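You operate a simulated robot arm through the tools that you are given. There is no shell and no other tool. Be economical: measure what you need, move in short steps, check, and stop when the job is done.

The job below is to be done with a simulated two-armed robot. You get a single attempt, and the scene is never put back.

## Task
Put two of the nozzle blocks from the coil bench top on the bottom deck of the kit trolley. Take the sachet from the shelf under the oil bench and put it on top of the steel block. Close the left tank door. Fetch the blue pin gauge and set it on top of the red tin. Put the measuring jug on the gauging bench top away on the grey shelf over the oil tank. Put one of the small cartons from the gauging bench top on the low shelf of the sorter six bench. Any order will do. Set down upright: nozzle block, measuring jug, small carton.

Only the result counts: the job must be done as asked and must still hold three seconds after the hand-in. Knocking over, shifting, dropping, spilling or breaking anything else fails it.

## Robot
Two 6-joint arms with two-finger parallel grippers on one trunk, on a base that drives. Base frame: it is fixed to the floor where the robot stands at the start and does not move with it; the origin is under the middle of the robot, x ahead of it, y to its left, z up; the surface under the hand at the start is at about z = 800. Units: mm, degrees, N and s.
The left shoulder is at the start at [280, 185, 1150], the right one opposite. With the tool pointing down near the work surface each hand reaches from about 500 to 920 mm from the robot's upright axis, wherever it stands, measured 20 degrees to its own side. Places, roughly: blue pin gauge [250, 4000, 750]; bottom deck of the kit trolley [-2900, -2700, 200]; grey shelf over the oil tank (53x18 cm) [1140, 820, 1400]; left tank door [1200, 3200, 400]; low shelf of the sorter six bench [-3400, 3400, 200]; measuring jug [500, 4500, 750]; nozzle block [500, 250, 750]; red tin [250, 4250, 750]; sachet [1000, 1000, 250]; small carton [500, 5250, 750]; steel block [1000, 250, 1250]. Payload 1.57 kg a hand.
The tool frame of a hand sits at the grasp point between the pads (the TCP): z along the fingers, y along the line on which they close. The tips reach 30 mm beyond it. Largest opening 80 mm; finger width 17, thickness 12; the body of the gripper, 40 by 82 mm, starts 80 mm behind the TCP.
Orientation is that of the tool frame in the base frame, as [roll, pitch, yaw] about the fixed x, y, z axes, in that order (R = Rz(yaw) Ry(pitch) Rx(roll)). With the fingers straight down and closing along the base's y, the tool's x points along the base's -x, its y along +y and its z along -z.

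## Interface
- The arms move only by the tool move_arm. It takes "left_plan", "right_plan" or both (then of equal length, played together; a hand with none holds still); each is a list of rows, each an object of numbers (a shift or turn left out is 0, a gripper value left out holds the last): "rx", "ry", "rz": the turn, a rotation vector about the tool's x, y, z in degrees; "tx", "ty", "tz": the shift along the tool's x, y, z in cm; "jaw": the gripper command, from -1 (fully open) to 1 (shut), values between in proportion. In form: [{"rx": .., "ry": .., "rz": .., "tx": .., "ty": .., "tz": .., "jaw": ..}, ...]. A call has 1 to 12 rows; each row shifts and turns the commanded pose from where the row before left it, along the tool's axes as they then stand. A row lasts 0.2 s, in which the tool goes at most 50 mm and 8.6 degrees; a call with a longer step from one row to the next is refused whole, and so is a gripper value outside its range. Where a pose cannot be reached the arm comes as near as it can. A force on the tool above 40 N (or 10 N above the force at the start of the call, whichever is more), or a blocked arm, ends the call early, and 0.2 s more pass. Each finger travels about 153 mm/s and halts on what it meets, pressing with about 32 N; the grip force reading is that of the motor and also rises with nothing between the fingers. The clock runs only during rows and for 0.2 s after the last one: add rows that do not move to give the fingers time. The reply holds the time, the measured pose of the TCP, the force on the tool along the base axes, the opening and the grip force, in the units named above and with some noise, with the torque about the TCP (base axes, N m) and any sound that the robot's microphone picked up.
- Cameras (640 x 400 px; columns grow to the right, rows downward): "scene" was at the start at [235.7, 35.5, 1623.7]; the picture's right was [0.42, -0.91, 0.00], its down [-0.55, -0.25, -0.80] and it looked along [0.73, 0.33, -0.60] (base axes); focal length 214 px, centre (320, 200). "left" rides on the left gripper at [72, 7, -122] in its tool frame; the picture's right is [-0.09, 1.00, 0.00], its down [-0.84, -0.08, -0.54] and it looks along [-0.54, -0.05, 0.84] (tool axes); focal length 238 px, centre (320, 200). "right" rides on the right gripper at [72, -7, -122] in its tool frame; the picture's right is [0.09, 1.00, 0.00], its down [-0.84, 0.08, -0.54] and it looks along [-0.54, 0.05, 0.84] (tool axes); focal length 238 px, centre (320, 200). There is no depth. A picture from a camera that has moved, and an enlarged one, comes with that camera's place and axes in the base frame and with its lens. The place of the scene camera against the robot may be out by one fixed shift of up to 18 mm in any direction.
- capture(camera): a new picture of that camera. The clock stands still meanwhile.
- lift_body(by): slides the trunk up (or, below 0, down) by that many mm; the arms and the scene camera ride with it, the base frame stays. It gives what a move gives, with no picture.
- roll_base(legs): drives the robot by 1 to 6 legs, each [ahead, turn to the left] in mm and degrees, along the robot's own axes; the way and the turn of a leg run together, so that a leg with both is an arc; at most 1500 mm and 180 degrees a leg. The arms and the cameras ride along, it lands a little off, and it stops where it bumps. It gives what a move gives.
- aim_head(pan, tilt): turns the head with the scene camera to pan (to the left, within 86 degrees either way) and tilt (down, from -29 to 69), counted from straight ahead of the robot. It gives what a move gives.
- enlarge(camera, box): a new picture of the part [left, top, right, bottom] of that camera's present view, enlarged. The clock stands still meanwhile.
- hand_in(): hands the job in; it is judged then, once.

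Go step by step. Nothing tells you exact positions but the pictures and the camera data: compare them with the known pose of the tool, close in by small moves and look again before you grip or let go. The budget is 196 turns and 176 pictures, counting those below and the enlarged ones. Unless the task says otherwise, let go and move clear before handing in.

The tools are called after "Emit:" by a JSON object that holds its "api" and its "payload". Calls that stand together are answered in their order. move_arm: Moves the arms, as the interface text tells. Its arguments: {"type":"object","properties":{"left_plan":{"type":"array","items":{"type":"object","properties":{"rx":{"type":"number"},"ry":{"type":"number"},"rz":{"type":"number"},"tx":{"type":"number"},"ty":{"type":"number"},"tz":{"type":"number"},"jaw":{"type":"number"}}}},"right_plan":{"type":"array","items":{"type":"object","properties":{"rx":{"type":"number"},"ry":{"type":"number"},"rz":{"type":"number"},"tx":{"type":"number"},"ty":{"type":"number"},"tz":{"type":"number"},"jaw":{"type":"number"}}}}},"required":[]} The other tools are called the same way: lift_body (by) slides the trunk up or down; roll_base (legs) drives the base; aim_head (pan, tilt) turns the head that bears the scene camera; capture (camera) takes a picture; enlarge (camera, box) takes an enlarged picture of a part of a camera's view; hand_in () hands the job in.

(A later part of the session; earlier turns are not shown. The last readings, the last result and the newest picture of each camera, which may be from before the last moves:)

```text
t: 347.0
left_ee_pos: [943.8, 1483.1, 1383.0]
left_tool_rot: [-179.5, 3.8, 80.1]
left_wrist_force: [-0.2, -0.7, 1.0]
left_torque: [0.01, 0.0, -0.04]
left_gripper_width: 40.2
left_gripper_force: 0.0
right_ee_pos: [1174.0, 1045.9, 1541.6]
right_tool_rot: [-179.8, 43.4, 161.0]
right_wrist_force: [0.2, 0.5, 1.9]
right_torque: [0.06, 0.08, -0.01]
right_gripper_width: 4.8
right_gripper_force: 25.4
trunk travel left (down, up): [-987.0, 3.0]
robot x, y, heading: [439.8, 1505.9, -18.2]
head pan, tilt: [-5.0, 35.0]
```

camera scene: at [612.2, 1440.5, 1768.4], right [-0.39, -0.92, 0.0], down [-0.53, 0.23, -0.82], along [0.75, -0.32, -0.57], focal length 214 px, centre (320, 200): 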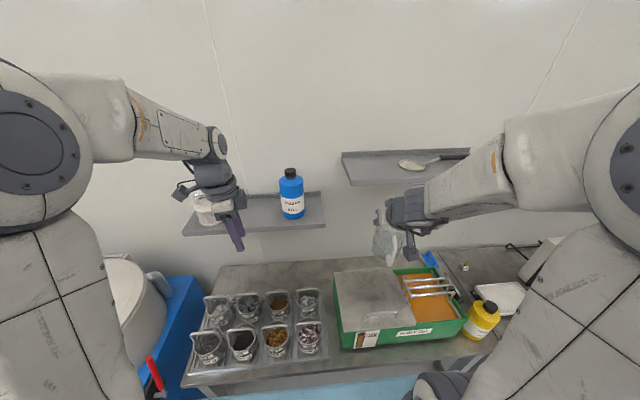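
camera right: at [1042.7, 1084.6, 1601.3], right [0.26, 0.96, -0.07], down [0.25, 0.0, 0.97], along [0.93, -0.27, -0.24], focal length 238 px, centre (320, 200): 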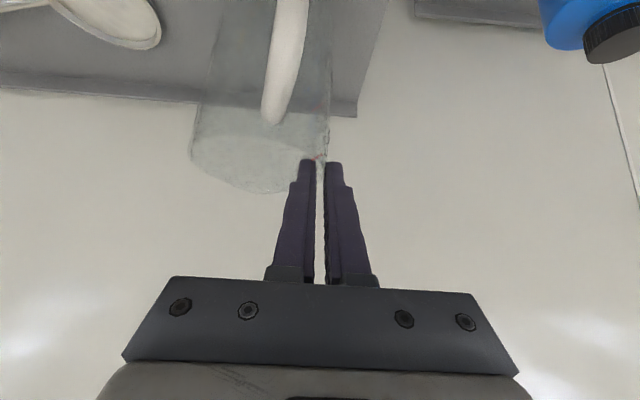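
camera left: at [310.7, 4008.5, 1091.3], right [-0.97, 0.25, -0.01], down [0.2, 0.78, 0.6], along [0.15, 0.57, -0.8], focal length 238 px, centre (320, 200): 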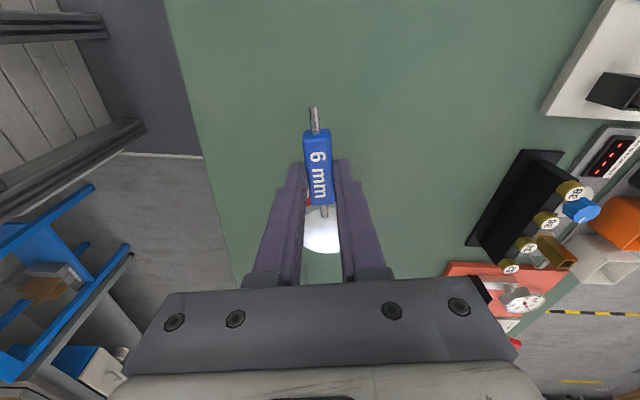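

Contact starts. I'll press a little further and look.

Emit:
{"api": "move_arm", "payload": {"right_plan": [{"tx": 0.17, "tz": 0.18}, {}]}}

Emit:
{"api": "enlarge", "payload": {"camera": "scene", "box": [330, 100, 450, 190]}}

```text
t: 347.6
left_ee_pos: [943.5, 1484.4, 1383.0]
left_tool_rot: [-179.5, 3.6, 80.1]
left_wrist_force: [-0.8, 0.1, 0.2]
left_torque: [0.03, -0.05, -0.01]
left_gripper_width: 40.2
left_gripper_force: 0.1
right_ee_pos: [1174.3, 1046.6, 1540.9]
right_tool_rot: [-179.8, 43.7, 161.0]
right_wrist_force: [3.7, 2.1, 12.1]
right_torque: [0.08, -0.15, -0.04]
right_gripper_width: 4.8
right_gripper_force: 25.3
trunk travel left (down, up): [-987.0, 3.0]
robot x, y, heading: [440.2, 1506.7, -18.3]
head pan, tilt: [-5.0, 35.0]
```

```text
4.44 times, centred on (390, 145) of scene
camera zoom: at [669.6, 1422.2, 1768.7], right [-0.39, -0.92, 0.0], down [-0.53, 0.23, -0.82], along [0.75, -0.32, -0.57], focal length 953 px, centre (9, 444)
```

zoom: 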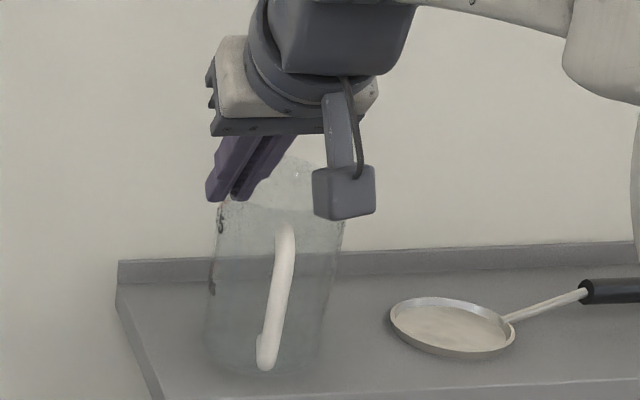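

Seated. I'll open slightly and withdraw along the tool axis.

Emit:
{"api": "move_arm", "payload": {"right_plan": [{"tx": -0.14, "tz": -0.14}, {"jaw": 0.7}, {"jaw": 0.45}, {"jaw": 0.4}, {}, {"tz": -1}, {"tz": -2.5}, {"tz": -3.5}, {"tz": -4}, {"tz": -4}, {}]}}

Emit:
{"api": "enlarge", "payload": {"camera": "scene", "box": [320, 90, 460, 190]}}

```text
t: 350.0
left_ee_pos: [942.8, 1483.0, 1383.7]
left_tool_rot: [-179.3, 3.6, 80.1]
left_wrist_force: [-0.9, 0.0, 0.6]
left_torque: [0.02, 0.03, -0.05]
left_gripper_width: 39.9
left_gripper_force: 0.0
right_ee_pos: [1076.5, 1081.1, 1648.9]
right_tool_rot: [-179.8, 43.3, 161.0]
right_wrist_force: [0.1, 0.5, 0.7]
right_torque: [-0.02, -0.02, -0.02]
right_gripper_width: 23.9
right_gripper_force: 0.1
trunk travel left (down, up): [-987.0, 3.0]
robot x, y, heading: [443.7, 1506.4, -18.4]
head pan, tilt: [-5.0, 35.0]
```

```text
4.00 times, centred on (390, 140) of scene
camera zoom: at [669.7, 1421.6, 1768.5], right [-0.39, -0.92, 0.0], down [-0.53, 0.23, -0.82], along [0.75, -0.32, -0.57], focal length 858 px, centre (40, 440)
```

zoom: 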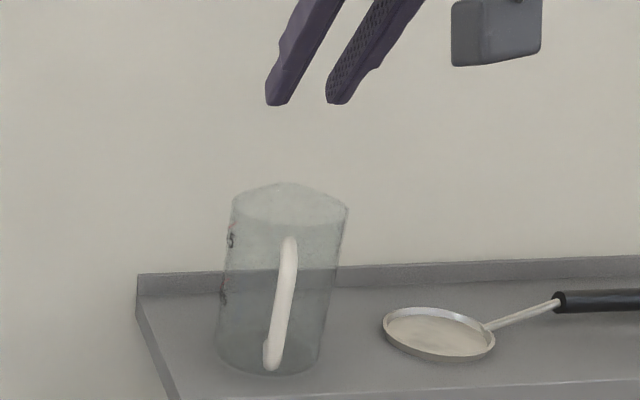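

The jug stands on the grey shelf. Now for the carton: I'll tuck the right hand and drive back to the gauging bench.

Emit:
{"api": "move_arm", "payload": {"right_plan": [{"tx": 2.5, "tz": -2.4}, {"tx": 2.5, "tz": -2.4}, {"tx": 2.5, "tz": -2.4, "jaw": -1}, {"tx": 2.5, "tz": 1}, {"tx": 2.5, "tz": 2.5}, {"tx": 2.5, "tz": 2.5}, {}]}}

Emit:
{"api": "roll_base", "payload": {"legs": [[-60, 0], [0, 105.6], [1163, 0], [0, 19], [389, 0]]}}

```text
t: 351.6
left_ee_pos: [943.6, 1483.2, 1383.2]
left_tool_rot: [-179.4, 3.7, 80.1]
left_wrist_force: [-0.2, 0.3, 0.2]
left_torque: [0.01, -0.02, -0.01]
left_gripper_width: 40.4
left_gripper_force: 0.1
right_ee_pos: [1002.5, 1103.8, 1565.5]
right_tool_rot: [-179.8, 43.3, 160.9]
right_wrist_force: [0.9, 0.3, 0.4]
right_torque: [0.02, 0.04, 0.0]
right_gripper_width: 80.1
right_gripper_force: 0.0
right hand out of reach, approached as far as the arm can: row 3, 4, 5, 6
trunk travel left (down, up): [-987.0, 3.0]
robot x, y, heading: [438.3, 1505.4, -18.4]
head pan, tilt: [-5.0, 35.0]
```

```text
t: 365.5
left_ee_pos: [144.1, 3506.1, 1383.9]
left_tool_rot: [-179.5, 3.6, -157.6]
left_wrist_force: [-0.3, 1.1, -0.9]
left_torque: [0.0, 0.0, 0.0]
left_gripper_width: 40.3
left_gripper_force: 0.0
right_ee_pos: [433.4, 3759.5, 1564.7]
right_tool_rot: [-179.8, 43.2, -76.7]
right_wrist_force: [-1.1, -0.9, 0.1]
right_torque: [-0.01, 0.02, 0.0]
right_gripper_width: 79.7
right_gripper_force: 0.0
trunk travel left (down, up): [-987.0, 3.0]
robot x, y, heading: [390.9, 3072.6, 104.1]
head pan, tilt: [-5.0, 35.0]
```

Emit:
{"api": "roll_base", "payload": {"legs": [[0, -75.5], [574, 0], [0, 43.9]]}}

```text
t: 374.2
left_ee_pos: [922.9, 3846.5, 1383.0]
left_tool_rot: [-179.3, 3.7, 171.3]
left_wrist_force: [-0.3, -0.2, -0.5]
left_torque: [-0.01, 0.03, -0.01]
left_gripper_width: 40.0
left_gripper_force: 0.0
right_ee_pos: [1302.6, 3911.9, 1564.6]
right_tool_rot: [-179.8, 43.2, -108.0]
right_wrist_force: [0.1, -0.4, -0.8]
right_torque: [0.02, 0.02, -0.01]
right_gripper_width: 79.9
right_gripper_force: 0.1
trunk travel left (down, up): [-987.0, 3.0]
robot x, y, heading: [908.0, 3343.7, 72.8]
head pan, tilt: [-5.0, 35.0]
```

Emit:
{"api": "roll_base", "payload": {"legs": [[740, 0]]}}

Emit:
{"api": "aim_head", "payload": {"pan": 0, "tilt": 45}}

Emit:
{"api": "capture", "payload": {"camera": "scene"}}

```text
t: 378.2
left_ee_pos: [1143.2, 4567.7, 1382.9]
left_tool_rot: [-179.5, 3.7, 171.4]
left_wrist_force: [0.4, -0.8, 0.2]
left_torque: [-0.02, -0.01, 0.0]
left_gripper_width: 40.1
left_gripper_force: 0.1
right_ee_pos: [1521.6, 4632.6, 1564.4]
right_tool_rot: [-179.8, 43.2, -107.9]
right_wrist_force: [-1.3, -0.1, 0.0]
right_torque: [0.0, -0.03, 0.02]
right_gripper_width: 80.1
right_gripper_force: 0.1
trunk travel left (down, up): [-987.0, 3.0]
robot x, y, heading: [1129.5, 4063.2, 72.9]
head pan, tilt: [-5.0, 35.0]
```

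```text
t: 379.0
left_ee_pos: [1142.4, 4566.6, 1382.9]
left_tool_rot: [-179.4, 3.6, 171.4]
left_wrist_force: [0.0, -0.4, 0.6]
left_torque: [0.0, -0.02, 0.02]
left_gripper_width: 40.1
left_gripper_force: 0.0
right_ee_pos: [1520.4, 4632.7, 1564.7]
right_tool_rot: [-179.8, 43.2, -107.8]
right_wrist_force: [0.2, 0.2, -0.1]
right_torque: [-0.02, 0.0, -0.02]
right_gripper_width: 79.9
right_gripper_force: 0.0
trunk travel left (down, up): [-987.0, 3.0]
robot x, y, heading: [1131.8, 4063.0, 72.9]
head pan, tilt: [0.0, 45.0]
```

```text
34 pictures are left
camera scene: at [1195.8, 4292.6, 1753.7], right [0.96, -0.29, 0.0], down [-0.21, -0.68, -0.71], along [0.21, 0.68, -0.71], focal length 214 px, centre (320, 200)
```

scene: 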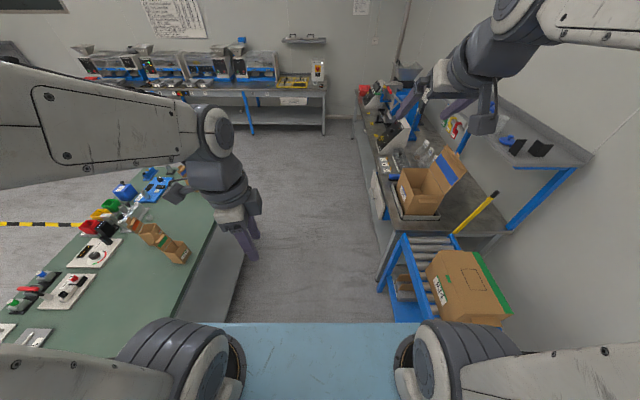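

The roller cart narrows the aisle ahead, so I'll stop short and turn only 45°, using the left hand for the nearest carton.

Emit:
{"api": "roll_base", "payload": {"legs": [[0, 3], [385, 0], [0, 42]]}}

Emit:
{"api": "aim_head", "payload": {"pan": 10, "tilt": 50}}

Emit:
{"api": "capture", "payload": {"camera": "scene"}}

```text
t: 383.8
left_ee_pos: [875.6, 4803.7, 1382.4]
left_tool_rot: [-179.4, 3.7, -143.7]
left_wrist_force: [-0.2, -0.5, -0.1]
left_torque: [-0.01, 0.01, -0.01]
left_gripper_width: 39.8
left_gripper_force: 0.0
right_ee_pos: [1093.9, 5120.0, 1564.9]
right_tool_rot: [-179.8, 43.2, -62.7]
right_wrist_force: [0.1, 0.3, -0.4]
right_torque: [0.03, 0.02, 0.0]
right_gripper_width: 80.2
right_gripper_force: 0.1
trunk travel left (down, up): [-987.0, 3.0]
robot x, y, heading: [1225.2, 4440.8, 118.2]
head pan, tilt: [0.0, 45.0]
```

```text
t: 384.5
left_ee_pos: [875.5, 4804.7, 1382.6]
left_tool_rot: [-179.4, 3.7, -143.6]
left_wrist_force: [0.5, -1.1, 1.0]
left_torque: [0.02, -0.02, -0.05]
left_gripper_width: 39.8
left_gripper_force: 0.0
right_ee_pos: [1095.2, 5120.1, 1564.6]
right_tool_rot: [-179.8, 43.2, -62.5]
right_wrist_force: [-0.1, 0.7, 0.9]
right_torque: [0.0, 0.02, 0.01]
right_gripper_width: 79.8
right_gripper_force: 0.1
trunk travel left (down, up): [-987.0, 3.0]
robot x, y, heading: [1221.9, 4440.4, 118.3]
head pan, tilt: [10.0, 50.0]
```

```text
33 pictures are left
camera scene: at [1096.6, 4640.7, 1746.8], right [0.79, 0.62, 0.0], down [0.47, -0.6, -0.64], along [-0.4, 0.5, -0.77], focal length 214 px, centre (320, 200)
```

scene: 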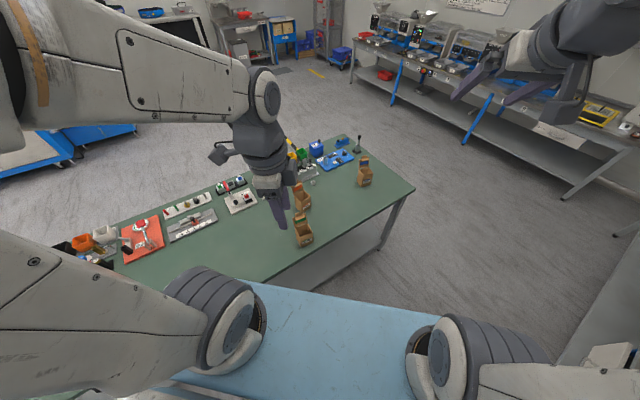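

Emit:
{"api": "enlarge", "payload": {"camera": "scene", "box": [265, 150, 405, 260]}}

Emit:
{"api": "capture", "payload": {"camera": "left"}}

```text
3.64 times, centred on (335, 205) of scene
camera zoom: at [1096.6, 4640.7, 1746.8], right [0.79, 0.62, 0.0], down [0.47, -0.6, -0.64], along [-0.4, 0.5, -0.77], focal length 780 px, centre (266, 182)
```

zoom: 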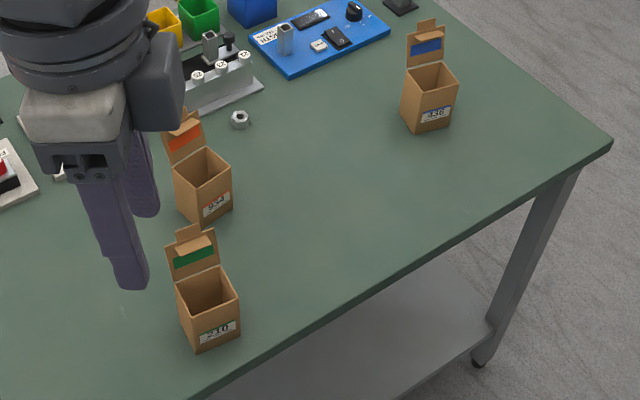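

```text
31 pictures are left
camera left: at [807.9, 4764.2, 1501.3], right [-0.52, 0.86, -0.01], down [0.69, 0.42, 0.6], along [0.51, 0.3, -0.8], focal length 238 px, centre (320, 200)
```

left: 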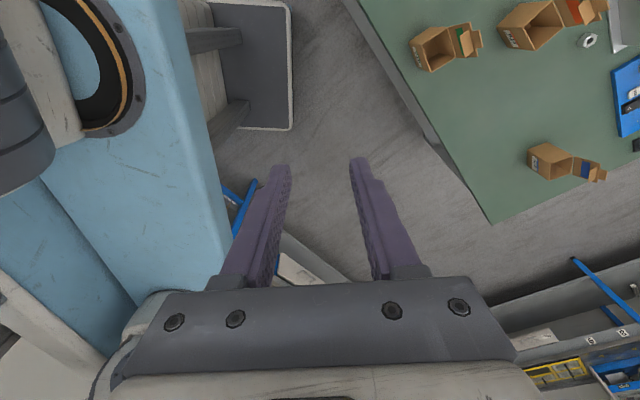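

The nearest carton (210) stands at about (714,5020), roughly 62 x 50 mm, open-topped with a back flap. I'll lower the trunk and turn the left tool to approach it from the aisle side.

Emit:
{"api": "lift_body", "payload": {"by": -140}}

Emit:
{"api": "move_arm", "payload": {"left_plan": [{"rz": -8.4, "jaw": -1}, {"rz": -8.4}, {"rz": -8.4}, {"rz": -8.4}, {"rz": -8.4}, {"rz": -8.4}, {"rz": -8.4}, {"rz": -8.4}, {"rz": -8.4}, {"rz": -8.4}, {"rz": -8.4}, {"rz": -8.4}]}}

Emit:
{"api": "move_arm", "payload": {"left_plan": [{"rz": -8.0}, {"rz": -7.8}, {"ry": -8}, {"ry": -8}, {"ry": -8}, {"ry": -8}, {"ry": -8}, {}]}}

Emit:
{"api": "capture", "payload": {"camera": "left"}}

```text
t: 386.2
left_ee_pos: [874.6, 4804.5, 1242.0]
left_tool_rot: [-179.4, 3.8, -143.7]
left_wrist_force: [-0.9, 0.2, 0.7]
left_torque: [-0.05, 0.01, -0.02]
left_gripper_width: 39.8
left_gripper_force: 0.0
right_ee_pos: [1096.3, 5120.6, 1425.2]
right_tool_rot: [-179.7, 43.2, -62.7]
right_wrist_force: [-0.1, -0.4, 0.6]
right_torque: [0.01, -0.01, 0.01]
right_gripper_width: 80.1
right_gripper_force: 0.0
trunk travel left (down, up): [-847.0, 143.0]
robot x, y, heading: [1223.8, 4442.1, 118.1]
head pan, tilt: [10.0, 50.0]
```

```text
t: 388.8
left_ee_pos: [875.8, 4805.4, 1243.1]
left_tool_rot: [-176.6, -1.4, -42.7]
left_wrist_force: [-0.2, 0.3, 0.6]
left_torque: [-0.01, 0.04, 0.0]
left_gripper_width: 79.9
left_gripper_force: 0.0
right_ee_pos: [1095.4, 5120.1, 1424.7]
right_tool_rot: [-179.9, 43.2, -62.7]
right_wrist_force: [0.5, 0.2, 0.3]
right_torque: [0.02, -0.01, -0.02]
right_gripper_width: 80.0
right_gripper_force: 0.1
trunk travel left (down, up): [-847.0, 143.0]
robot x, y, heading: [1221.5, 4439.0, 118.3]
head pan, tilt: [10.0, 50.0]
```

```text
t: 390.6
left_ee_pos: [876.4, 4846.9, 1236.8]
left_tool_rot: [-176.2, 37.7, -24.6]
left_wrist_force: [0.2, 1.0, -0.7]
left_torque: [-0.02, -0.02, 0.01]
left_gripper_width: 79.9
left_gripper_force: 0.1
left hand out of reach, approached as far as the arm can: row 3, 4, 5, 7
right_ee_pos: [1095.0, 5120.3, 1424.7]
right_tool_rot: [-179.9, 43.1, -62.7]
right_wrist_force: [0.4, -0.3, -0.2]
right_torque: [-0.01, -0.04, 0.01]
right_gripper_width: 80.3
right_gripper_force: 0.1
trunk travel left (down, up): [-847.0, 143.0]
robot x, y, heading: [1220.5, 4441.3, 118.3]
head pan, tilt: [10.0, 50.0]
```

```text
30 pictures are left
camera left: at [989.8, 4778.8, 1288.9], right [-0.52, -0.86, 0.01], down [-0.28, 0.17, 0.94], along [-0.81, 0.49, -0.33], focal length 238 px, centre (320, 200)
```

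left: 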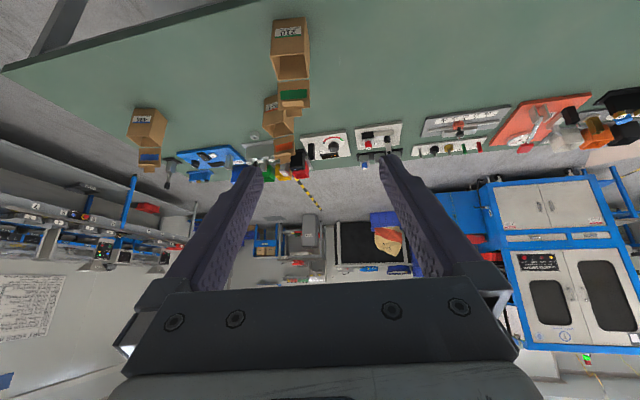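

Carton 210 measures about 68 x 54 x 98 mm with its front facing yaw 145°. I'll align the tool and go to the pre-grasp point.

Emit:
{"api": "move_arm", "payload": {"left_plan": [{"rx": 1.3, "rz": 4.1}, {"rx": 1.3, "rz": 4.1}, {"tx": 0.8, "ty": -0.59, "tz": 4.2}, {"tx": 0.8, "ty": -0.59, "tz": 4.2}, {"tx": 0.8, "ty": -0.59, "tz": 4.2}, {"tx": 0.8, "ty": -0.59, "tz": 4.2}, {"tx": 0.8, "ty": -0.59, "tz": 4.2}, {"tx": 0.8, "ty": -0.59, "tz": 4.2}, {"tx": 0.8, "ty": -0.59, "tz": 4.2}, {"tx": 0.8, "ty": -0.59, "tz": 4.2}, {}]}}

Emit:
{"api": "capture", "payload": {"camera": "left"}}

```text
t: 393.0
left_ee_pos: [780.7, 5017.4, 962.7]
left_tool_rot: [179.6, 37.7, -35.3]
left_wrist_force: [0.2, 0.2, -0.6]
left_torque: [-0.02, -0.01, 0.01]
left_gripper_width: 80.0
left_gripper_force: 0.1
left hand out of reach, approached as far as the arm can: row 1, 2, 3, 4, 9, 10
right_ee_pos: [1094.7, 5121.2, 1424.0]
right_tool_rot: [-179.8, 43.3, -62.7]
right_wrist_force: [0.7, -0.4, -0.2]
right_torque: [0.01, -0.02, -0.04]
right_gripper_width: 80.0
right_gripper_force: 0.0
trunk travel left (down, up): [-847.0, 143.0]
robot x, y, heading: [1223.4, 4439.8, 118.2]
head pan, tilt: [10.0, 50.0]
```

```text
29 pictures are left
camera left: at [885.1, 4937.3, 1016.2], right [-0.63, -0.77, 0.06], down [-0.22, 0.26, 0.94], along [-0.74, 0.58, -0.33], focal length 238 px, centre (320, 200)
```

left: 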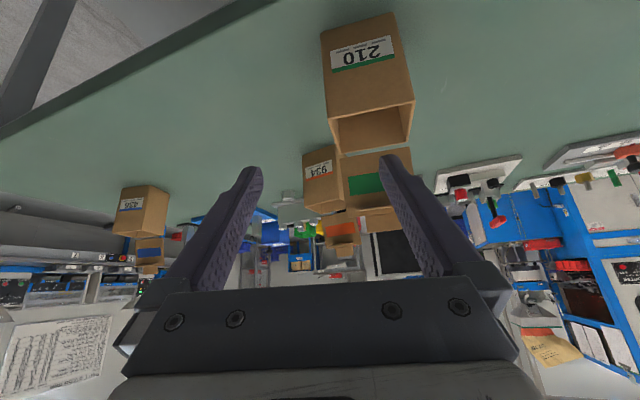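

The arm is at its inner limit, so I'll back the robot 80 mm, correct the yaw to 154.5° and set the pre-grasp.

Emit:
{"api": "roll_base", "payload": {"legs": [[-80, 0]]}}

Emit:
{"api": "move_arm", "payload": {"left_plan": [{"rx": -3, "rz": -3.9}, {"rx": -3, "rz": -3.9}, {"tx": -1, "ty": -0.55, "tz": 3.2}, {"tx": -1, "ty": -0.55, "tz": 3.2}, {}]}}

Emit:
{"api": "capture", "payload": {"camera": "left"}}

```text
t: 394.1
left_ee_pos: [797.2, 4965.2, 962.9]
left_tool_rot: [179.5, 37.8, -34.9]
left_wrist_force: [-0.4, -0.3, 0.1]
left_torque: [0.01, 0.02, -0.02]
left_gripper_width: 80.0
left_gripper_force: 0.0
right_ee_pos: [1110.9, 5069.2, 1423.5]
right_tool_rot: [-179.8, 43.2, -62.4]
right_wrist_force: [-0.1, 0.6, -0.1]
right_torque: [0.06, -0.03, 0.0]
right_gripper_width: 80.1
right_gripper_force: 0.0
trunk travel left (down, up): [-847.0, 143.0]
robot x, y, heading: [1232.6, 4383.6, 118.1]
head pan, tilt: [10.0, 50.0]
stopped in leg 1: the robot was blocked; the commanded pose is now the measured one
```

```text
t: 395.3
left_ee_pos: [748.9, 4997.3, 923.9]
left_tool_rot: [179.5, 37.9, -25.1]
left_wrist_force: [-0.4, -0.8, -0.1]
left_torque: [-0.03, 0.04, 0.01]
left_gripper_width: 79.9
left_gripper_force: 0.0
right_ee_pos: [1111.3, 5069.3, 1424.3]
right_tool_rot: [-179.8, 43.1, -62.4]
right_wrist_force: [-0.3, -0.1, 0.1]
right_torque: [0.01, -0.01, 0.02]
right_gripper_width: 79.9
right_gripper_force: 0.0
trunk travel left (down, up): [-847.0, 143.0]
robot x, y, heading: [1234.8, 4382.7, 118.1]
head pan, tilt: [10.0, 50.0]
```

```text
28 pictures are left
camera left: at [866.9, 4936.4, 977.5], right [-0.48, -0.87, 0.06], down [-0.26, 0.21, 0.94], along [-0.83, 0.44, -0.33], focal length 238 px, centre (320, 200)
```

left: 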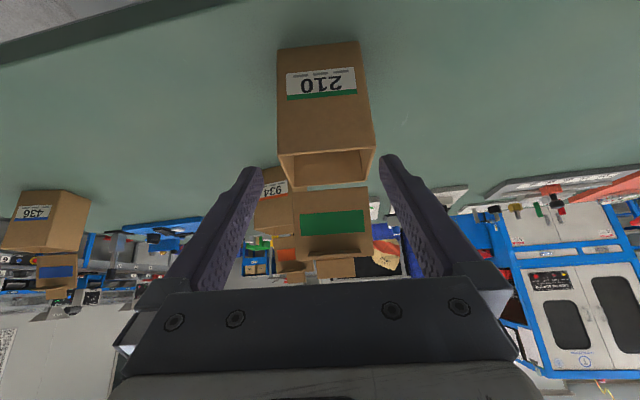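

The box is well centred between the fingers. I'll slide down over it.

Emit:
{"api": "move_arm", "payload": {"left_plan": [{"tx": 1.2, "ty": 0.4}, {"tx": 1.16}, {"tz": 2.7}, {"tz": 2.7}, {"tz": 2.7}, {}]}}

Emit:
{"api": "capture", "payload": {"camera": "left"}}

```text
t: 396.7
left_ee_pos: [720.8, 5006.9, 846.3]
left_tool_rot: [179.7, 37.9, -25.0]
left_wrist_force: [0.1, -0.3, -0.5]
left_torque: [0.03, 0.03, 0.02]
left_gripper_width: 80.5
left_gripper_force: 0.1
right_ee_pos: [1111.0, 5068.9, 1425.0]
right_tool_rot: [-179.8, 43.2, -62.4]
right_wrist_force: [-0.4, 0.3, 0.5]
right_torque: [0.02, 0.0, 0.01]
right_gripper_width: 80.0
right_gripper_force: 0.0
trunk travel left (down, up): [-847.0, 143.0]
robot x, y, heading: [1233.6, 4387.4, 118.0]
head pan, tilt: [10.0, 50.0]
```

```text
27 pictures are left
camera left: at [838.6, 4945.5, 900.4], right [-0.48, -0.87, 0.06], down [-0.26, 0.21, 0.94], along [-0.83, 0.44, -0.33], focal length 238 px, centre (320, 200)
```

left: 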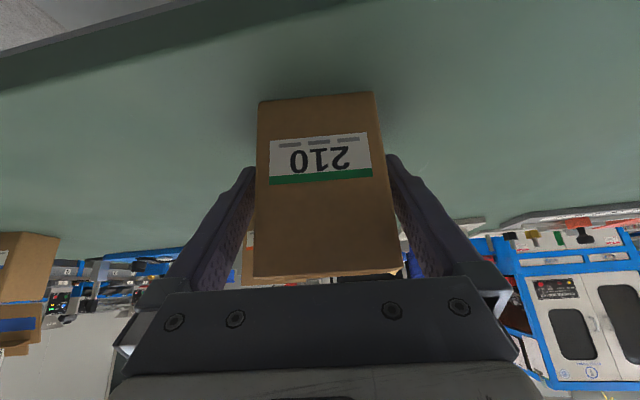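

The fingers are on both sides. I'll grip and lift a little.

Emit:
{"api": "move_arm", "payload": {"left_plan": [{"jaw": -0.7}, {"jaw": -0.5}, {"jaw": 1}, {"jaw": 1}, {"jaw": 1}, {"tx": -0.3, "tz": -0.4}, {"tx": -0.6, "tz": -0.8}, {"tx": -1.2, "tz": -1.6}, {}]}}

Emit:
{"api": "capture", "payload": {"camera": "left"}}

```text
t: 398.7
left_ee_pos: [722.2, 5006.4, 881.4]
left_tool_rot: [179.6, 37.9, -25.1]
left_wrist_force: [-0.3, -0.2, 0.4]
left_torque: [0.01, -0.02, 0.0]
left_gripper_width: 65.2
left_gripper_force: 31.8
right_ee_pos: [1111.0, 5067.5, 1425.1]
right_tool_rot: [-179.8, 43.2, -62.3]
right_wrist_force: [-0.5, 0.3, 0.1]
right_torque: [0.02, 0.02, 0.01]
right_gripper_width: 80.1
right_gripper_force: 0.2
trunk travel left (down, up): [-847.0, 143.0]
robot x, y, heading: [1239.2, 4382.4, 118.2]
head pan, tilt: [10.0, 50.0]
```

```text
26 pictures are left
camera left: at [839.2, 4945.0, 935.8], right [-0.48, -0.87, 0.06], down [-0.26, 0.21, 0.94], along [-0.83, 0.44, -0.33], focal length 238 px, centre (320, 200)
```

left: 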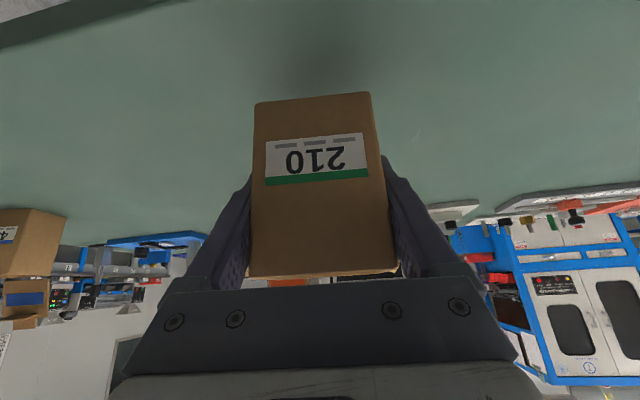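

The carton is held (65 mm). I'll raise it, nudge forward off the contact, and retrace out of the aisle.

Emit:
{"api": "move_arm", "payload": {"left_plan": [{"tx": -1.5, "tz": -2}, {"tx": -2.3, "tz": -2.95}, {"tx": -2.3, "tz": -2.95}, {"tx": -2.3, "tz": -2.95}, {"tx": -1.5, "tz": -2}, {}]}}

Emit:
{"api": "roll_base", "payload": {"legs": [[56, 0]]}}

Emit:
{"api": "lift_body", "payload": {"by": 140}}

Emit:
{"api": "roll_base", "payload": {"legs": [[0, -45], [-1130, 0]]}}

Emit:
{"api": "aim_head", "payload": {"pan": -20, "tilt": 40}}

Emit:
{"api": "capture", "payload": {"camera": "scene"}}

```text
t: 400.1
left_ee_pos: [723.3, 5005.6, 1042.7]
left_tool_rot: [179.6, 37.9, -25.1]
left_wrist_force: [-0.9, 1.0, -0.3]
left_torque: [0.04, -0.02, -0.03]
left_gripper_width: 65.4
left_gripper_force: 31.9
right_ee_pos: [1111.5, 5067.4, 1423.8]
right_tool_rot: [-179.9, 43.1, -62.4]
right_wrist_force: [-0.6, -1.0, 0.5]
right_torque: [-0.02, 0.04, 0.0]
right_gripper_width: 79.8
right_gripper_force: 0.1
trunk travel left (down, up): [-847.0, 143.0]
robot x, y, heading: [1234.4, 4388.0, 118.0]
head pan, tilt: [10.0, 50.0]
```

```text
t: 401.1
left_ee_pos: [696.1, 5055.8, 1041.9]
left_tool_rot: [179.6, 37.9, -25.1]
left_wrist_force: [-1.0, -0.2, -1.5]
left_torque: [0.0, -0.01, -0.02]
left_gripper_width: 65.2
left_gripper_force: 32.3
right_ee_pos: [1084.5, 5119.2, 1423.4]
right_tool_rot: [-179.8, 43.2, -62.4]
right_wrist_force: [-0.5, -0.5, -0.6]
right_torque: [-0.01, 0.01, -0.02]
right_gripper_width: 79.8
right_gripper_force: 0.1
trunk travel left (down, up): [-847.0, 143.0]
robot x, y, heading: [1206.7, 4437.6, 118.4]
head pan, tilt: [10.0, 50.0]
```

```text
t: 402.7
left_ee_pos: [695.2, 5054.8, 1180.8]
left_tool_rot: [179.6, 38.0, -25.0]
left_wrist_force: [0.3, -0.9, -0.6]
left_torque: [0.0, -0.02, 0.01]
left_gripper_width: 65.2
left_gripper_force: 32.3
right_ee_pos: [1083.6, 5119.9, 1564.9]
right_tool_rot: [-179.8, 43.2, -62.5]
right_wrist_force: [-0.7, 0.3, -0.9]
right_torque: [0.02, 0.03, -0.01]
right_gripper_width: 80.1
right_gripper_force: 0.0
trunk travel left (down, up): [-987.0, 3.0]
robot x, y, heading: [1209.4, 4431.9, 118.2]
head pan, tilt: [10.0, 50.0]
```

```text
t: 410.6
left_ee_pos: [957.5, 4150.4, 1181.9]
left_tool_rot: [179.6, 37.9, -70.2]
left_wrist_force: [0.1, 0.3, 0.2]
left_torque: [-0.01, -0.01, 0.01]
left_gripper_width: 65.6
left_gripper_force: 31.8
right_ee_pos: [1276.3, 3918.5, 1563.7]
right_tool_rot: [-179.8, 43.2, -107.5]
right_wrist_force: [-0.2, -0.6, 1.2]
right_torque: [-0.02, 0.02, -0.02]
right_gripper_width: 79.9
right_gripper_force: 0.0
trunk travel left (down, up): [-987.0, 3.0]
robot x, y, heading: [882.0, 3349.7, 73.0]
head pan, tilt: [10.0, 50.0]
```

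```text
t: 411.5
left_ee_pos: [957.9, 4148.8, 1183.1]
left_tool_rot: [179.6, 37.9, -70.2]
left_wrist_force: [-0.6, 0.9, -0.5]
left_torque: [0.01, 0.0, 0.02]
left_gripper_width: 65.3
left_gripper_force: 32.0
right_ee_pos: [1276.6, 3919.2, 1564.2]
right_tool_rot: [-179.7, 43.2, -107.5]
right_wrist_force: [1.4, -0.4, 0.2]
right_torque: [0.02, 0.01, -0.02]
right_gripper_width: 79.9
right_gripper_force: 0.1
trunk travel left (down, up): [-987.0, 3.0]
robot x, y, heading: [878.7, 3349.2, 73.1]
head pan, tilt: [-20.0, 40.0]
```

```text
25 pictures are left
camera scene: at [972.6, 3569.2, 1760.9], right [0.8, -0.6, 0.0], down [-0.39, -0.51, -0.77], along [0.46, 0.61, -0.64], focal length 214 px, centre (320, 200)
```

scene: 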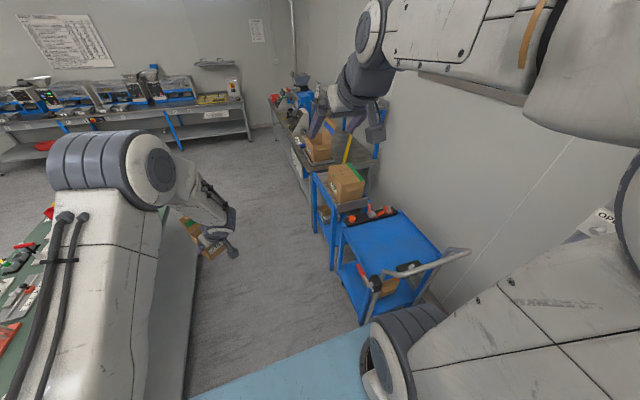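

The cart looks undisturbed. I'll back out to open floor and look toward the sorter.

Emit:
{"api": "roll_base", "payload": {"legs": [[0, -45], [-560, 0], [0, 150]]}}

Emit:
{"api": "aim_head", "payload": {"pan": 0, "tilt": 20}}

Emit:
{"api": "capture", "payload": {"camera": "scene"}}

```text
t: 423.0
left_ee_pos: [-407.3, 2940.2, 1182.2]
left_tool_rot: [179.5, 37.9, 35.6]
left_wrist_force: [0.7, 0.1, -0.3]
left_torque: [0.01, 0.01, -0.03]
left_gripper_width: 65.8
left_gripper_force: 32.0
right_ee_pos: [-272.3, 3308.8, 1564.1]
right_tool_rot: [-179.9, 43.1, -1.7]
right_wrist_force: [1.2, 0.0, 0.0]
right_torque: [-0.02, 0.0, -0.02]
right_gripper_width: 80.1
right_gripper_force: 0.0
trunk travel left (down, up): [-987.0, 3.0]
robot x, y, heading: [384.9, 3080.2, 178.8]
head pan, tilt: [-20.0, 40.0]
```

```text
t: 423.8
left_ee_pos: [-406.0, 2941.0, 1181.5]
left_tool_rot: [179.6, 38.0, 35.6]
left_wrist_force: [-0.4, -1.0, -1.3]
left_torque: [0.02, 0.01, 0.03]
left_gripper_width: 65.5
left_gripper_force: 32.1
right_ee_pos: [-271.1, 3311.0, 1563.6]
right_tool_rot: [-179.8, 43.2, -1.8]
right_wrist_force: [-0.3, -0.1, 0.3]
right_torque: [0.01, 0.0, -0.01]
right_gripper_width: 79.8
right_gripper_force: 0.0
trunk travel left (down, up): [-987.0, 3.0]
robot x, y, heading: [383.7, 3083.5, 178.8]
head pan, tilt: [0.0, 20.0]
```

```text
24 pictures are left
camera scene: at [128.2, 3086.9, 1792.3], right [0.02, 1.0, 0.0], down [0.34, -0.01, -0.94], along [-0.94, 0.02, -0.34], focal length 214 px, centre (320, 200)
```

scene: 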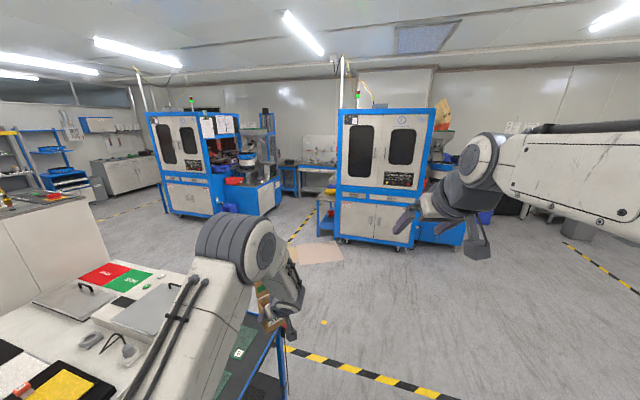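

Emit:
{"api": "enlarge", "payload": {"camera": "scene", "box": [280, 90, 470, 260]}}

```text
2.35 times, centred on (375, 175) of scene
camera zoom: at [128.2, 3086.9, 1792.3], right [0.02, 1.0, 0.0], down [0.34, -0.01, -0.94], along [-0.94, 0.02, -0.34], focal length 505 px, centre (191, 259)
```

zoom: 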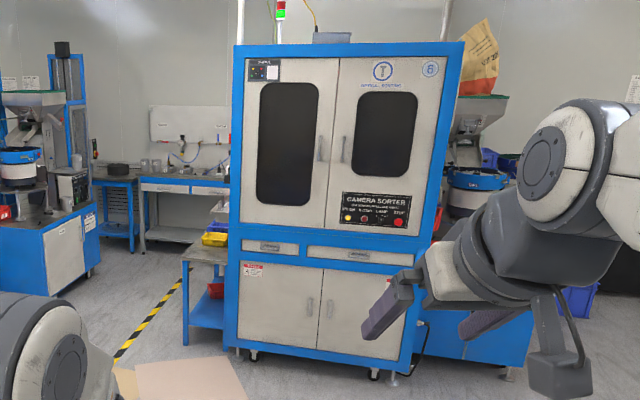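

Sorter six is the camera sorter ahead; its small bench with a low shelf is at its left. I'll drive nearer, turning the carton tool straight, and examine the floor sheet and the bench.

Emit:
{"api": "move_arm", "payload": {"left_plan": [{"rx": 4.5, "rz": 5.8}, {"rx": 4.5, "rz": 5.8}, {"rx": 4.5, "rz": 5.8}, {"rx": 4.5, "rz": 5.8}, {"rx": 4.5, "rz": 5.8}, {}]}}

Emit:
{"api": "roll_base", "payload": {"legs": [[0, -14.8], [1100, 0], [0, 27]]}}

Emit:
{"api": "aim_head", "payload": {"pan": -5, "tilt": 30}}

Emit:
{"api": "capture", "payload": {"camera": "scene"}}

```text
t: 425.2
left_ee_pos: [-403.6, 2950.1, 1180.2]
left_tool_rot: [178.9, 37.5, -0.9]
left_wrist_force: [-0.3, -0.4, -0.3]
left_torque: [0.01, -0.01, -0.02]
left_gripper_width: 65.4
left_gripper_force: 32.2
left hand out of reach, approached as far as the arm can: row 5
right_ee_pos: [-270.8, 3310.2, 1564.8]
right_tool_rot: [-179.8, 43.2, -1.8]
right_wrist_force: [0.3, 0.2, 0.2]
right_torque: [0.01, -0.01, -0.01]
right_gripper_width: 79.9
right_gripper_force: 0.1
trunk travel left (down, up): [-987.0, 3.0]
robot x, y, heading: [385.1, 3082.3, 178.8]
head pan, tilt: [0.0, 20.0]
```

```text
t: 433.2
left_ee_pos: [-1426.8, 3091.7, 1181.0]
left_tool_rot: [179.1, 37.5, 11.2]
left_wrist_force: [0.1, -0.1, -0.2]
left_torque: [-0.02, 0.01, 0.02]
left_gripper_width: 65.5
left_gripper_force: 31.6
right_ee_pos: [-1373.6, 3471.9, 1563.9]
right_tool_rot: [-179.8, 43.3, 10.6]
right_wrist_force: [-0.4, 0.9, -0.1]
right_torque: [0.0, -0.02, -0.03]
right_gripper_width: 80.0
right_gripper_force: 0.1
trunk travel left (down, up): [-987.0, 3.0]
robot x, y, heading: [-686.7, 3390.2, -168.6]
head pan, tilt: [0.0, 20.0]
```

```text
t: 433.9
left_ee_pos: [-1427.0, 3091.0, 1180.9]
left_tool_rot: [179.0, 37.5, 11.2]
left_wrist_force: [0.2, -0.3, 0.1]
left_torque: [0.04, 0.0, 0.01]
left_gripper_width: 65.4
left_gripper_force: 31.8
right_ee_pos: [-1373.3, 3471.7, 1564.2]
right_tool_rot: [-179.8, 43.2, 10.5]
right_wrist_force: [1.3, -0.3, -0.2]
right_torque: [-0.01, 0.03, -0.02]
right_gripper_width: 79.9
right_gripper_force: 0.0
trunk travel left (down, up): [-987.0, 3.0]
robot x, y, heading: [-687.8, 3392.1, -168.8]
head pan, tilt: [-5.0, 30.0]
```

```text
22 pictures are left
camera scene: at [-934.1, 3348.0, 1776.3], right [-0.11, 0.99, 0.0], down [0.5, 0.05, -0.87], along [-0.86, -0.1, -0.5], focal length 214 px, centre (320, 200)
```

scene: 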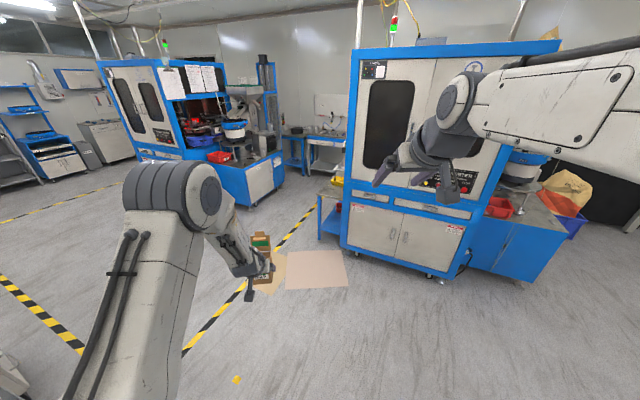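

Emit:
{"api": "enlarge", "payload": {"camera": "scene", "box": [240, 160, 400, 300]}}

```text
2.86 times, centred on (320, 230) of scene
camera zoom: at [-934.1, 3348.0, 1776.3], right [-0.11, 0.99, 0.0], down [0.5, 0.05, -0.87], along [-0.86, -0.1, -0.5], focal length 613 px, centre (320, 114)
```

zoom: 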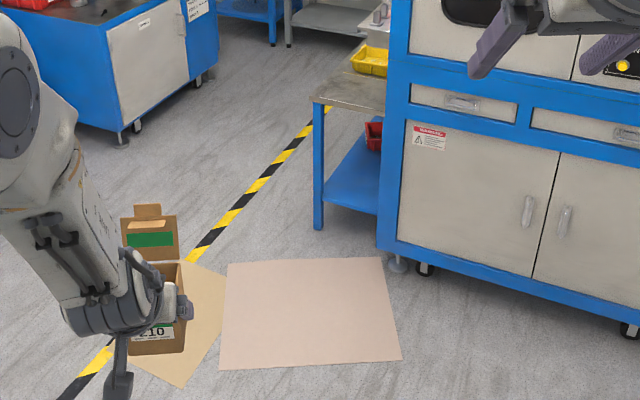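

The sheets look like flat paper markings. The bench's low shelf (z≈140–200) is free at the front. I'll tuck the right hand, drive to 350 mm short of my final stance, and lower.

Emit:
{"api": "move_arm", "payload": {"right_plan": [{"ry": 7.2}, {"ry": 7.2}, {"ry": 7.2}, {"ry": 7.2}, {"ry": 7.2}, {"ry": 7.2, "tx": 2}, {"tx": 3}, {"tx": 3}, {"tx": 3}, {"tx": 3}, {"tx": 3}]}}

Emit:
{"api": "roll_base", "payload": {"legs": [[0, 3.8], [1258, 0], [0, -31]]}}

Emit:
{"api": "lift_body", "payload": {"by": -400}}

Emit:
{"api": "lift_body", "payload": {"by": -400}}

Emit:
{"api": "aim_head", "payload": {"pan": 0, "tilt": 25}}

Emit:
{"api": "capture", "payload": {"camera": "scene"}}

Emit:
{"api": "capture", "payload": {"camera": "left"}}

```text
t: 436.3
left_ee_pos: [-1427.2, 3092.0, 1179.9]
left_tool_rot: [179.0, 37.5, 11.1]
left_wrist_force: [0.0, 0.1, -0.9]
left_torque: [0.0, 0.0, 0.0]
left_gripper_width: 65.4
left_gripper_force: 32.4
right_ee_pos: [-1211.7, 3503.1, 1560.3]
right_tool_rot: [-179.9, -0.2, 10.5]
right_wrist_force: [0.9, -0.6, -0.3]
right_torque: [0.02, -0.02, 0.03]
right_gripper_width: 80.0
right_gripper_force: 0.1
right hand out of reach, approached as far as the arm can: row 11
trunk travel left (down, up): [-987.0, 3.0]
robot x, y, heading: [-683.4, 3385.9, -168.6]
head pan, tilt: [-5.0, 30.0]
```

```text
t: 444.7
left_ee_pos: [-2710.5, 3134.9, 1180.1]
left_tool_rot: [179.0, 37.6, -16.0]
left_wrist_force: [-0.6, 0.2, -0.2]
left_torque: [0.02, -0.02, -0.03]
left_gripper_width: 65.4
left_gripper_force: 31.8
right_ee_pos: [-2331.1, 3402.9, 1561.4]
right_tool_rot: [-179.9, -0.2, -16.8]
right_wrist_force: [-0.6, 0.0, 0.1]
right_torque: [0.01, 0.0, -0.01]
right_gripper_width: 79.9
right_gripper_force: 0.0
trunk travel left (down, up): [-987.0, 3.0]
robot x, y, heading: [-1909.8, 3060.3, 163.8]
head pan, tilt: [-5.0, 30.0]
```

```text
t: 448.5
left_ee_pos: [-2709.6, 3135.1, 781.0]
left_tool_rot: [179.0, 37.4, -16.0]
left_wrist_force: [-0.1, 1.2, -0.5]
left_torque: [-0.04, 0.01, 0.02]
left_gripper_width: 65.4
left_gripper_force: 31.6
right_ee_pos: [-2331.8, 3402.6, 1161.6]
right_tool_rot: [180.0, -0.2, -16.8]
right_wrist_force: [0.3, 0.0, 0.2]
right_torque: [-0.02, -0.03, -0.01]
right_gripper_width: 80.4
right_gripper_force: 0.1
trunk travel left (down, up): [-587.0, 403.0]
robot x, y, heading: [-1912.9, 3058.8, 163.9]
head pan, tilt: [-5.0, 30.0]
```

```text
t: 452.3
left_ee_pos: [-2710.9, 3134.6, 380.4]
left_tool_rot: [178.9, 37.4, -16.1]
left_wrist_force: [-0.4, 0.0, -0.8]
left_torque: [-0.03, 0.03, -0.03]
left_gripper_width: 65.4
left_gripper_force: 32.1
right_ee_pos: [-2331.3, 3403.6, 761.0]
right_tool_rot: [-180.0, -0.2, -16.7]
right_wrist_force: [0.5, 0.4, -0.1]
right_torque: [0.01, -0.01, -0.01]
right_gripper_width: 80.2
right_gripper_force: 0.1
trunk travel left (down, up): [-187.0, 803.0]
robot x, y, heading: [-1914.5, 3057.7, 163.8]
head pan, tilt: [-5.0, 30.0]
```

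```text
t: 453.0
left_ee_pos: [-2711.0, 3135.8, 381.3]
left_tool_rot: [178.9, 37.5, -16.0]
left_wrist_force: [0.0, -0.7, 0.0]
left_torque: [0.01, -0.03, -0.02]
left_gripper_width: 65.6
left_gripper_force: 32.1
right_ee_pos: [-2330.5, 3402.1, 761.4]
right_tool_rot: [-179.8, -0.2, -16.8]
right_wrist_force: [-0.1, 0.5, 0.1]
right_torque: [0.01, 0.04, -0.01]
right_gripper_width: 80.1
right_gripper_force: 0.0
trunk travel left (down, up): [-187.0, 803.0]
robot x, y, heading: [-1914.5, 3059.7, 163.9]
head pan, tilt: [0.0, 25.0]
```

```text
20 pictures are left
camera scene: at [-2159.4, 3128.9, 984.2], right [0.28, 0.96, 0.0], down [0.41, -0.12, -0.91], along [-0.87, 0.25, -0.42], focal length 214 px, centre (320, 200)
```

scene: 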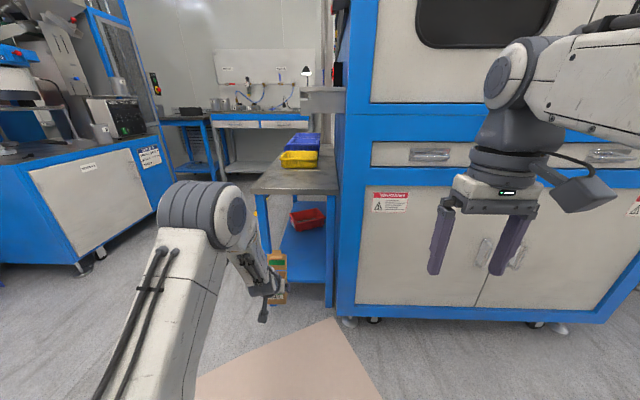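

```text
19 pictures are left
camera left: at [-2584.7, 3094.9, 435.3], right [-0.33, -0.94, 0.07], down [-0.3, 0.18, 0.94], along [-0.89, 0.29, -0.34], focal length 238 px, centre (320, 200)
```

left: 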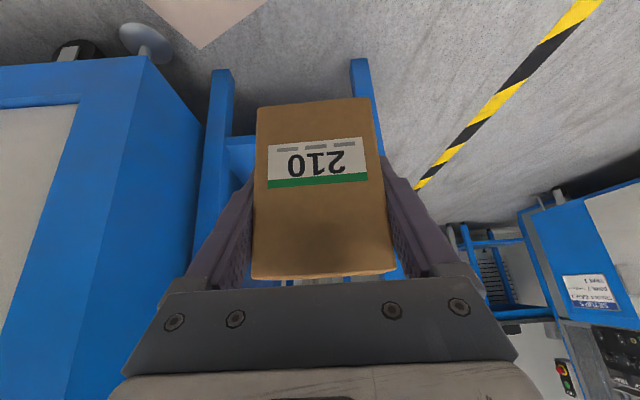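

The bench front runs between legs at (-2963,3112) and (-2880,3383), shelf top z≈200. I'll shift the carton 40 mm right, lower a bit and check.

Emit:
{"api": "move_arm", "payload": {"left_plan": [{"ty": -2}, {"ty": -2}, {}]}}

Emit:
{"api": "lift_body", "payload": {"by": -75}}

Emit:
{"api": "roll_base", "payload": {"legs": [[170, 0]]}}

Emit:
{"api": "capture", "payload": {"camera": "left"}}

Emit:
{"api": "capture", "payload": {"camera": "scene"}}

```text
t: 453.8
left_ee_pos: [-2698.8, 3173.3, 380.4]
left_tool_rot: [179.0, 37.4, -16.0]
left_wrist_force: [0.7, 0.2, 1.0]
left_torque: [0.0, 0.0, 0.0]
left_gripper_width: 65.4
left_gripper_force: 32.0
right_ee_pos: [-2330.7, 3402.5, 762.3]
right_tool_rot: [-179.8, -0.1, -16.8]
right_wrist_force: [0.3, 1.0, -0.1]
right_torque: [0.0, 0.03, 0.01]
right_gripper_width: 80.1
right_gripper_force: 0.1
trunk travel left (down, up): [-187.0, 803.0]
robot x, y, heading: [-1912.7, 3056.2, 164.0]
head pan, tilt: [0.0, 25.0]
```

```text
t: 454.9
left_ee_pos: [-2698.1, 3173.5, 305.5]
left_tool_rot: [178.9, 37.5, -16.0]
left_wrist_force: [0.4, 0.6, 0.3]
left_torque: [-0.01, 0.0, -0.03]
left_gripper_width: 65.4
left_gripper_force: 32.1
right_ee_pos: [-2331.1, 3403.0, 687.4]
right_tool_rot: [-179.9, -0.1, -16.8]
right_wrist_force: [-1.3, 1.3, 0.0]
right_torque: [0.0, -0.02, -0.02]
right_gripper_width: 79.9
right_gripper_force: 0.1
trunk travel left (down, up): [-112.0, 878.0]
robot x, y, heading: [-1912.1, 3062.2, 163.8]
head pan, tilt: [0.0, 25.0]
```

```text
t: 456.4
left_ee_pos: [-2860.6, 3222.2, 305.4]
left_tool_rot: [179.0, 37.5, -16.0]
left_wrist_force: [0.2, 0.5, -1.5]
left_torque: [0.01, 0.01, 0.02]
left_gripper_width: 65.3
left_gripper_force: 32.2
right_ee_pos: [-2492.2, 3449.5, 687.3]
right_tool_rot: [-180.0, -0.1, -16.9]
right_wrist_force: [1.0, -0.1, 0.3]
right_torque: [0.02, -0.05, -0.01]
right_gripper_width: 80.1
right_gripper_force: 0.0
trunk travel left (down, up): [-112.0, 878.0]
robot x, y, heading: [-2071.9, 3107.1, 163.9]
head pan, tilt: [0.0, 25.0]
```

```text
18 pictures are left
camera left: at [-2735.0, 3181.1, 359.7], right [-0.34, -0.94, 0.07], down [-0.3, 0.18, 0.94], along [-0.89, 0.29, -0.34], focal length 238 px, centre (320, 200)
```

left: 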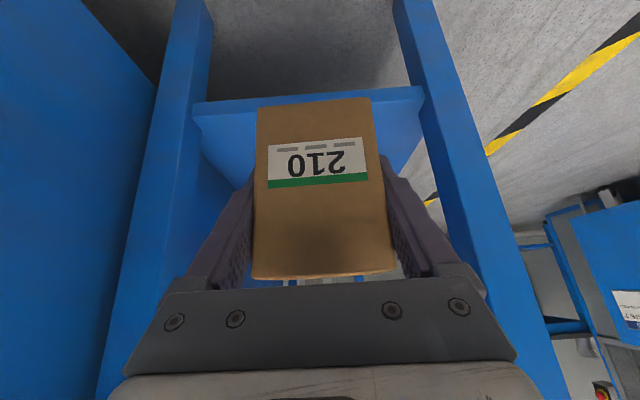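

```text
17 pictures are left
camera scene: at [-2320.6, 3175.9, 909.3], right [0.28, 0.96, 0.0], down [0.41, -0.12, -0.91], along [-0.87, 0.25, -0.42], focal length 214 px, centre (320, 200)
```

scene: 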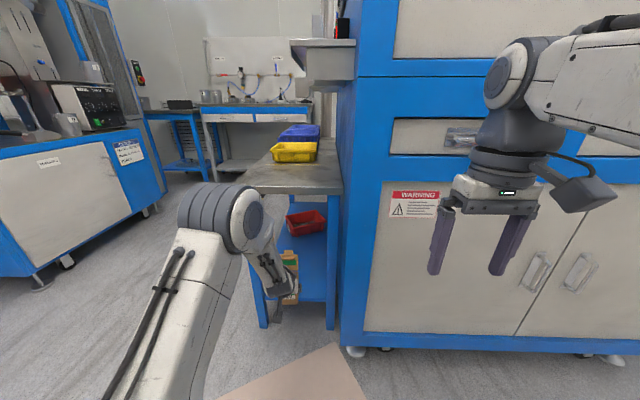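

Well centred. I'll drive the last 125 mm in.

Emit:
{"api": "roll_base", "payload": {"legs": [[125, 0]]}}

Emit:
{"api": "lift_body", "payload": {"by": -45}}

Emit:
{"api": "capture", "payload": {"camera": "left"}}

```text
t: 457.6
left_ee_pos: [-2981.4, 3257.2, 305.6]
left_tool_rot: [179.0, 37.5, -16.1]
left_wrist_force: [-0.4, -0.1, 0.1]
left_torque: [0.02, -0.05, 0.01]
left_gripper_width: 65.3
left_gripper_force: 31.9
right_ee_pos: [-2611.8, 3485.6, 687.3]
right_tool_rot: [-179.9, -0.2, -16.8]
right_wrist_force: [0.3, 0.0, 0.3]
right_torque: [0.03, 0.0, 0.01]
right_gripper_width: 79.9
right_gripper_force: 0.0
trunk travel left (down, up): [-112.0, 878.0]
robot x, y, heading: [-2195.3, 3140.2, 163.8]
head pan, tilt: [0.0, 25.0]
```

```text
t: 458.5
left_ee_pos: [-2979.6, 3256.2, 260.4]
left_tool_rot: [179.0, 37.5, -16.1]
left_wrist_force: [-0.2, 0.1, -0.4]
left_torque: [0.02, 0.03, 0.01]
left_gripper_width: 65.2
left_gripper_force: 32.4
right_ee_pos: [-2611.5, 3485.2, 642.2]
right_tool_rot: [-179.9, -0.3, -16.9]
right_wrist_force: [0.4, 0.3, -0.1]
right_torque: [-0.01, 0.0, -0.01]
right_gripper_width: 80.0
right_gripper_force: 0.2
trunk travel left (down, up): [-67.0, 923.0]
robot x, y, heading: [-2195.3, 3137.0, 163.9]
head pan, tilt: [0.0, 25.0]
```

```text
16 pictures are left
camera left: at [-2855.3, 3215.8, 314.7], right [-0.34, -0.94, 0.07], down [-0.3, 0.18, 0.94], along [-0.89, 0.29, -0.34], focal length 238 px, centre (320, 200)
```

left: 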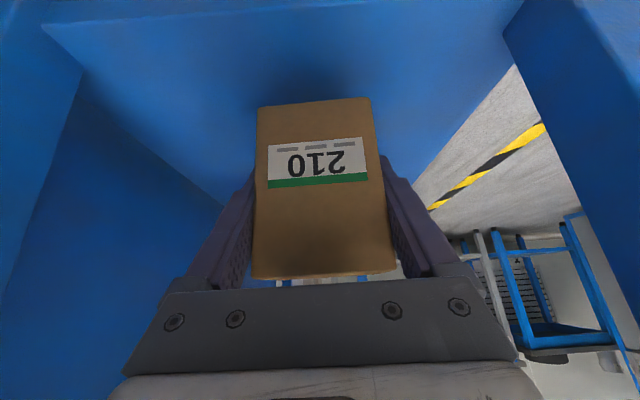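

Emit:
{"api": "lift_body", "payload": {"by": -9}}

Emit:
{"api": "lift_body", "payload": {"by": -3}}

Emit:
{"api": "lift_body", "payload": {"by": -3}}

```text
t: 459.1
left_ee_pos: [-2980.7, 3257.2, 251.1]
left_tool_rot: [179.0, 37.6, -16.1]
left_wrist_force: [0.0, 0.6, 0.0]
left_torque: [-0.03, 0.01, 0.03]
left_gripper_width: 65.4
left_gripper_force: 32.0
right_ee_pos: [-2612.5, 3484.3, 632.8]
right_tool_rot: [-179.8, -0.1, -16.9]
right_wrist_force: [-0.8, -0.9, 0.3]
right_torque: [0.0, 0.0, 0.01]
right_gripper_width: 79.8
right_gripper_force: 0.1
trunk travel left (down, up): [-58.0, 932.0]
robot x, y, heading: [-2196.6, 3143.8, 163.9]
head pan, tilt: [0.0, 25.0]
```

```text
t: 459.6
left_ee_pos: [-2980.0, 3255.9, 247.7]
left_tool_rot: [179.0, 37.5, -16.0]
left_wrist_force: [0.4, -0.5, 0.2]
left_torque: [-0.02, -0.01, 0.01]
left_gripper_width: 65.4
left_gripper_force: 31.9
right_ee_pos: [-2612.5, 3484.5, 628.9]
right_tool_rot: [-179.9, -0.2, -16.9]
right_wrist_force: [0.0, -0.3, -0.2]
right_torque: [0.0, 0.01, 0.01]
right_gripper_width: 79.9
right_gripper_force: 0.0
trunk travel left (down, up): [-55.0, 935.0]
robot x, y, heading: [-2195.1, 3140.5, 164.0]
head pan, tilt: [0.0, 25.0]
```

```text
t: 460.1
left_ee_pos: [-2980.7, 3255.3, 244.9]
left_tool_rot: [179.0, 37.5, -16.0]
left_wrist_force: [-0.4, -0.3, -0.4]
left_torque: [-0.01, 0.0, 0.0]
left_gripper_width: 65.3
left_gripper_force: 31.5
right_ee_pos: [-2613.1, 3484.2, 626.7]
right_tool_rot: [-179.9, -0.2, -16.9]
right_wrist_force: [-0.1, 0.0, -0.4]
right_torque: [-0.03, 0.03, 0.0]
right_gripper_width: 79.9
right_gripper_force: 0.0
trunk travel left (down, up): [-52.0, 938.0]
robot x, y, heading: [-2196.0, 3142.4, 163.7]
head pan, tilt: [0.0, 25.0]
```

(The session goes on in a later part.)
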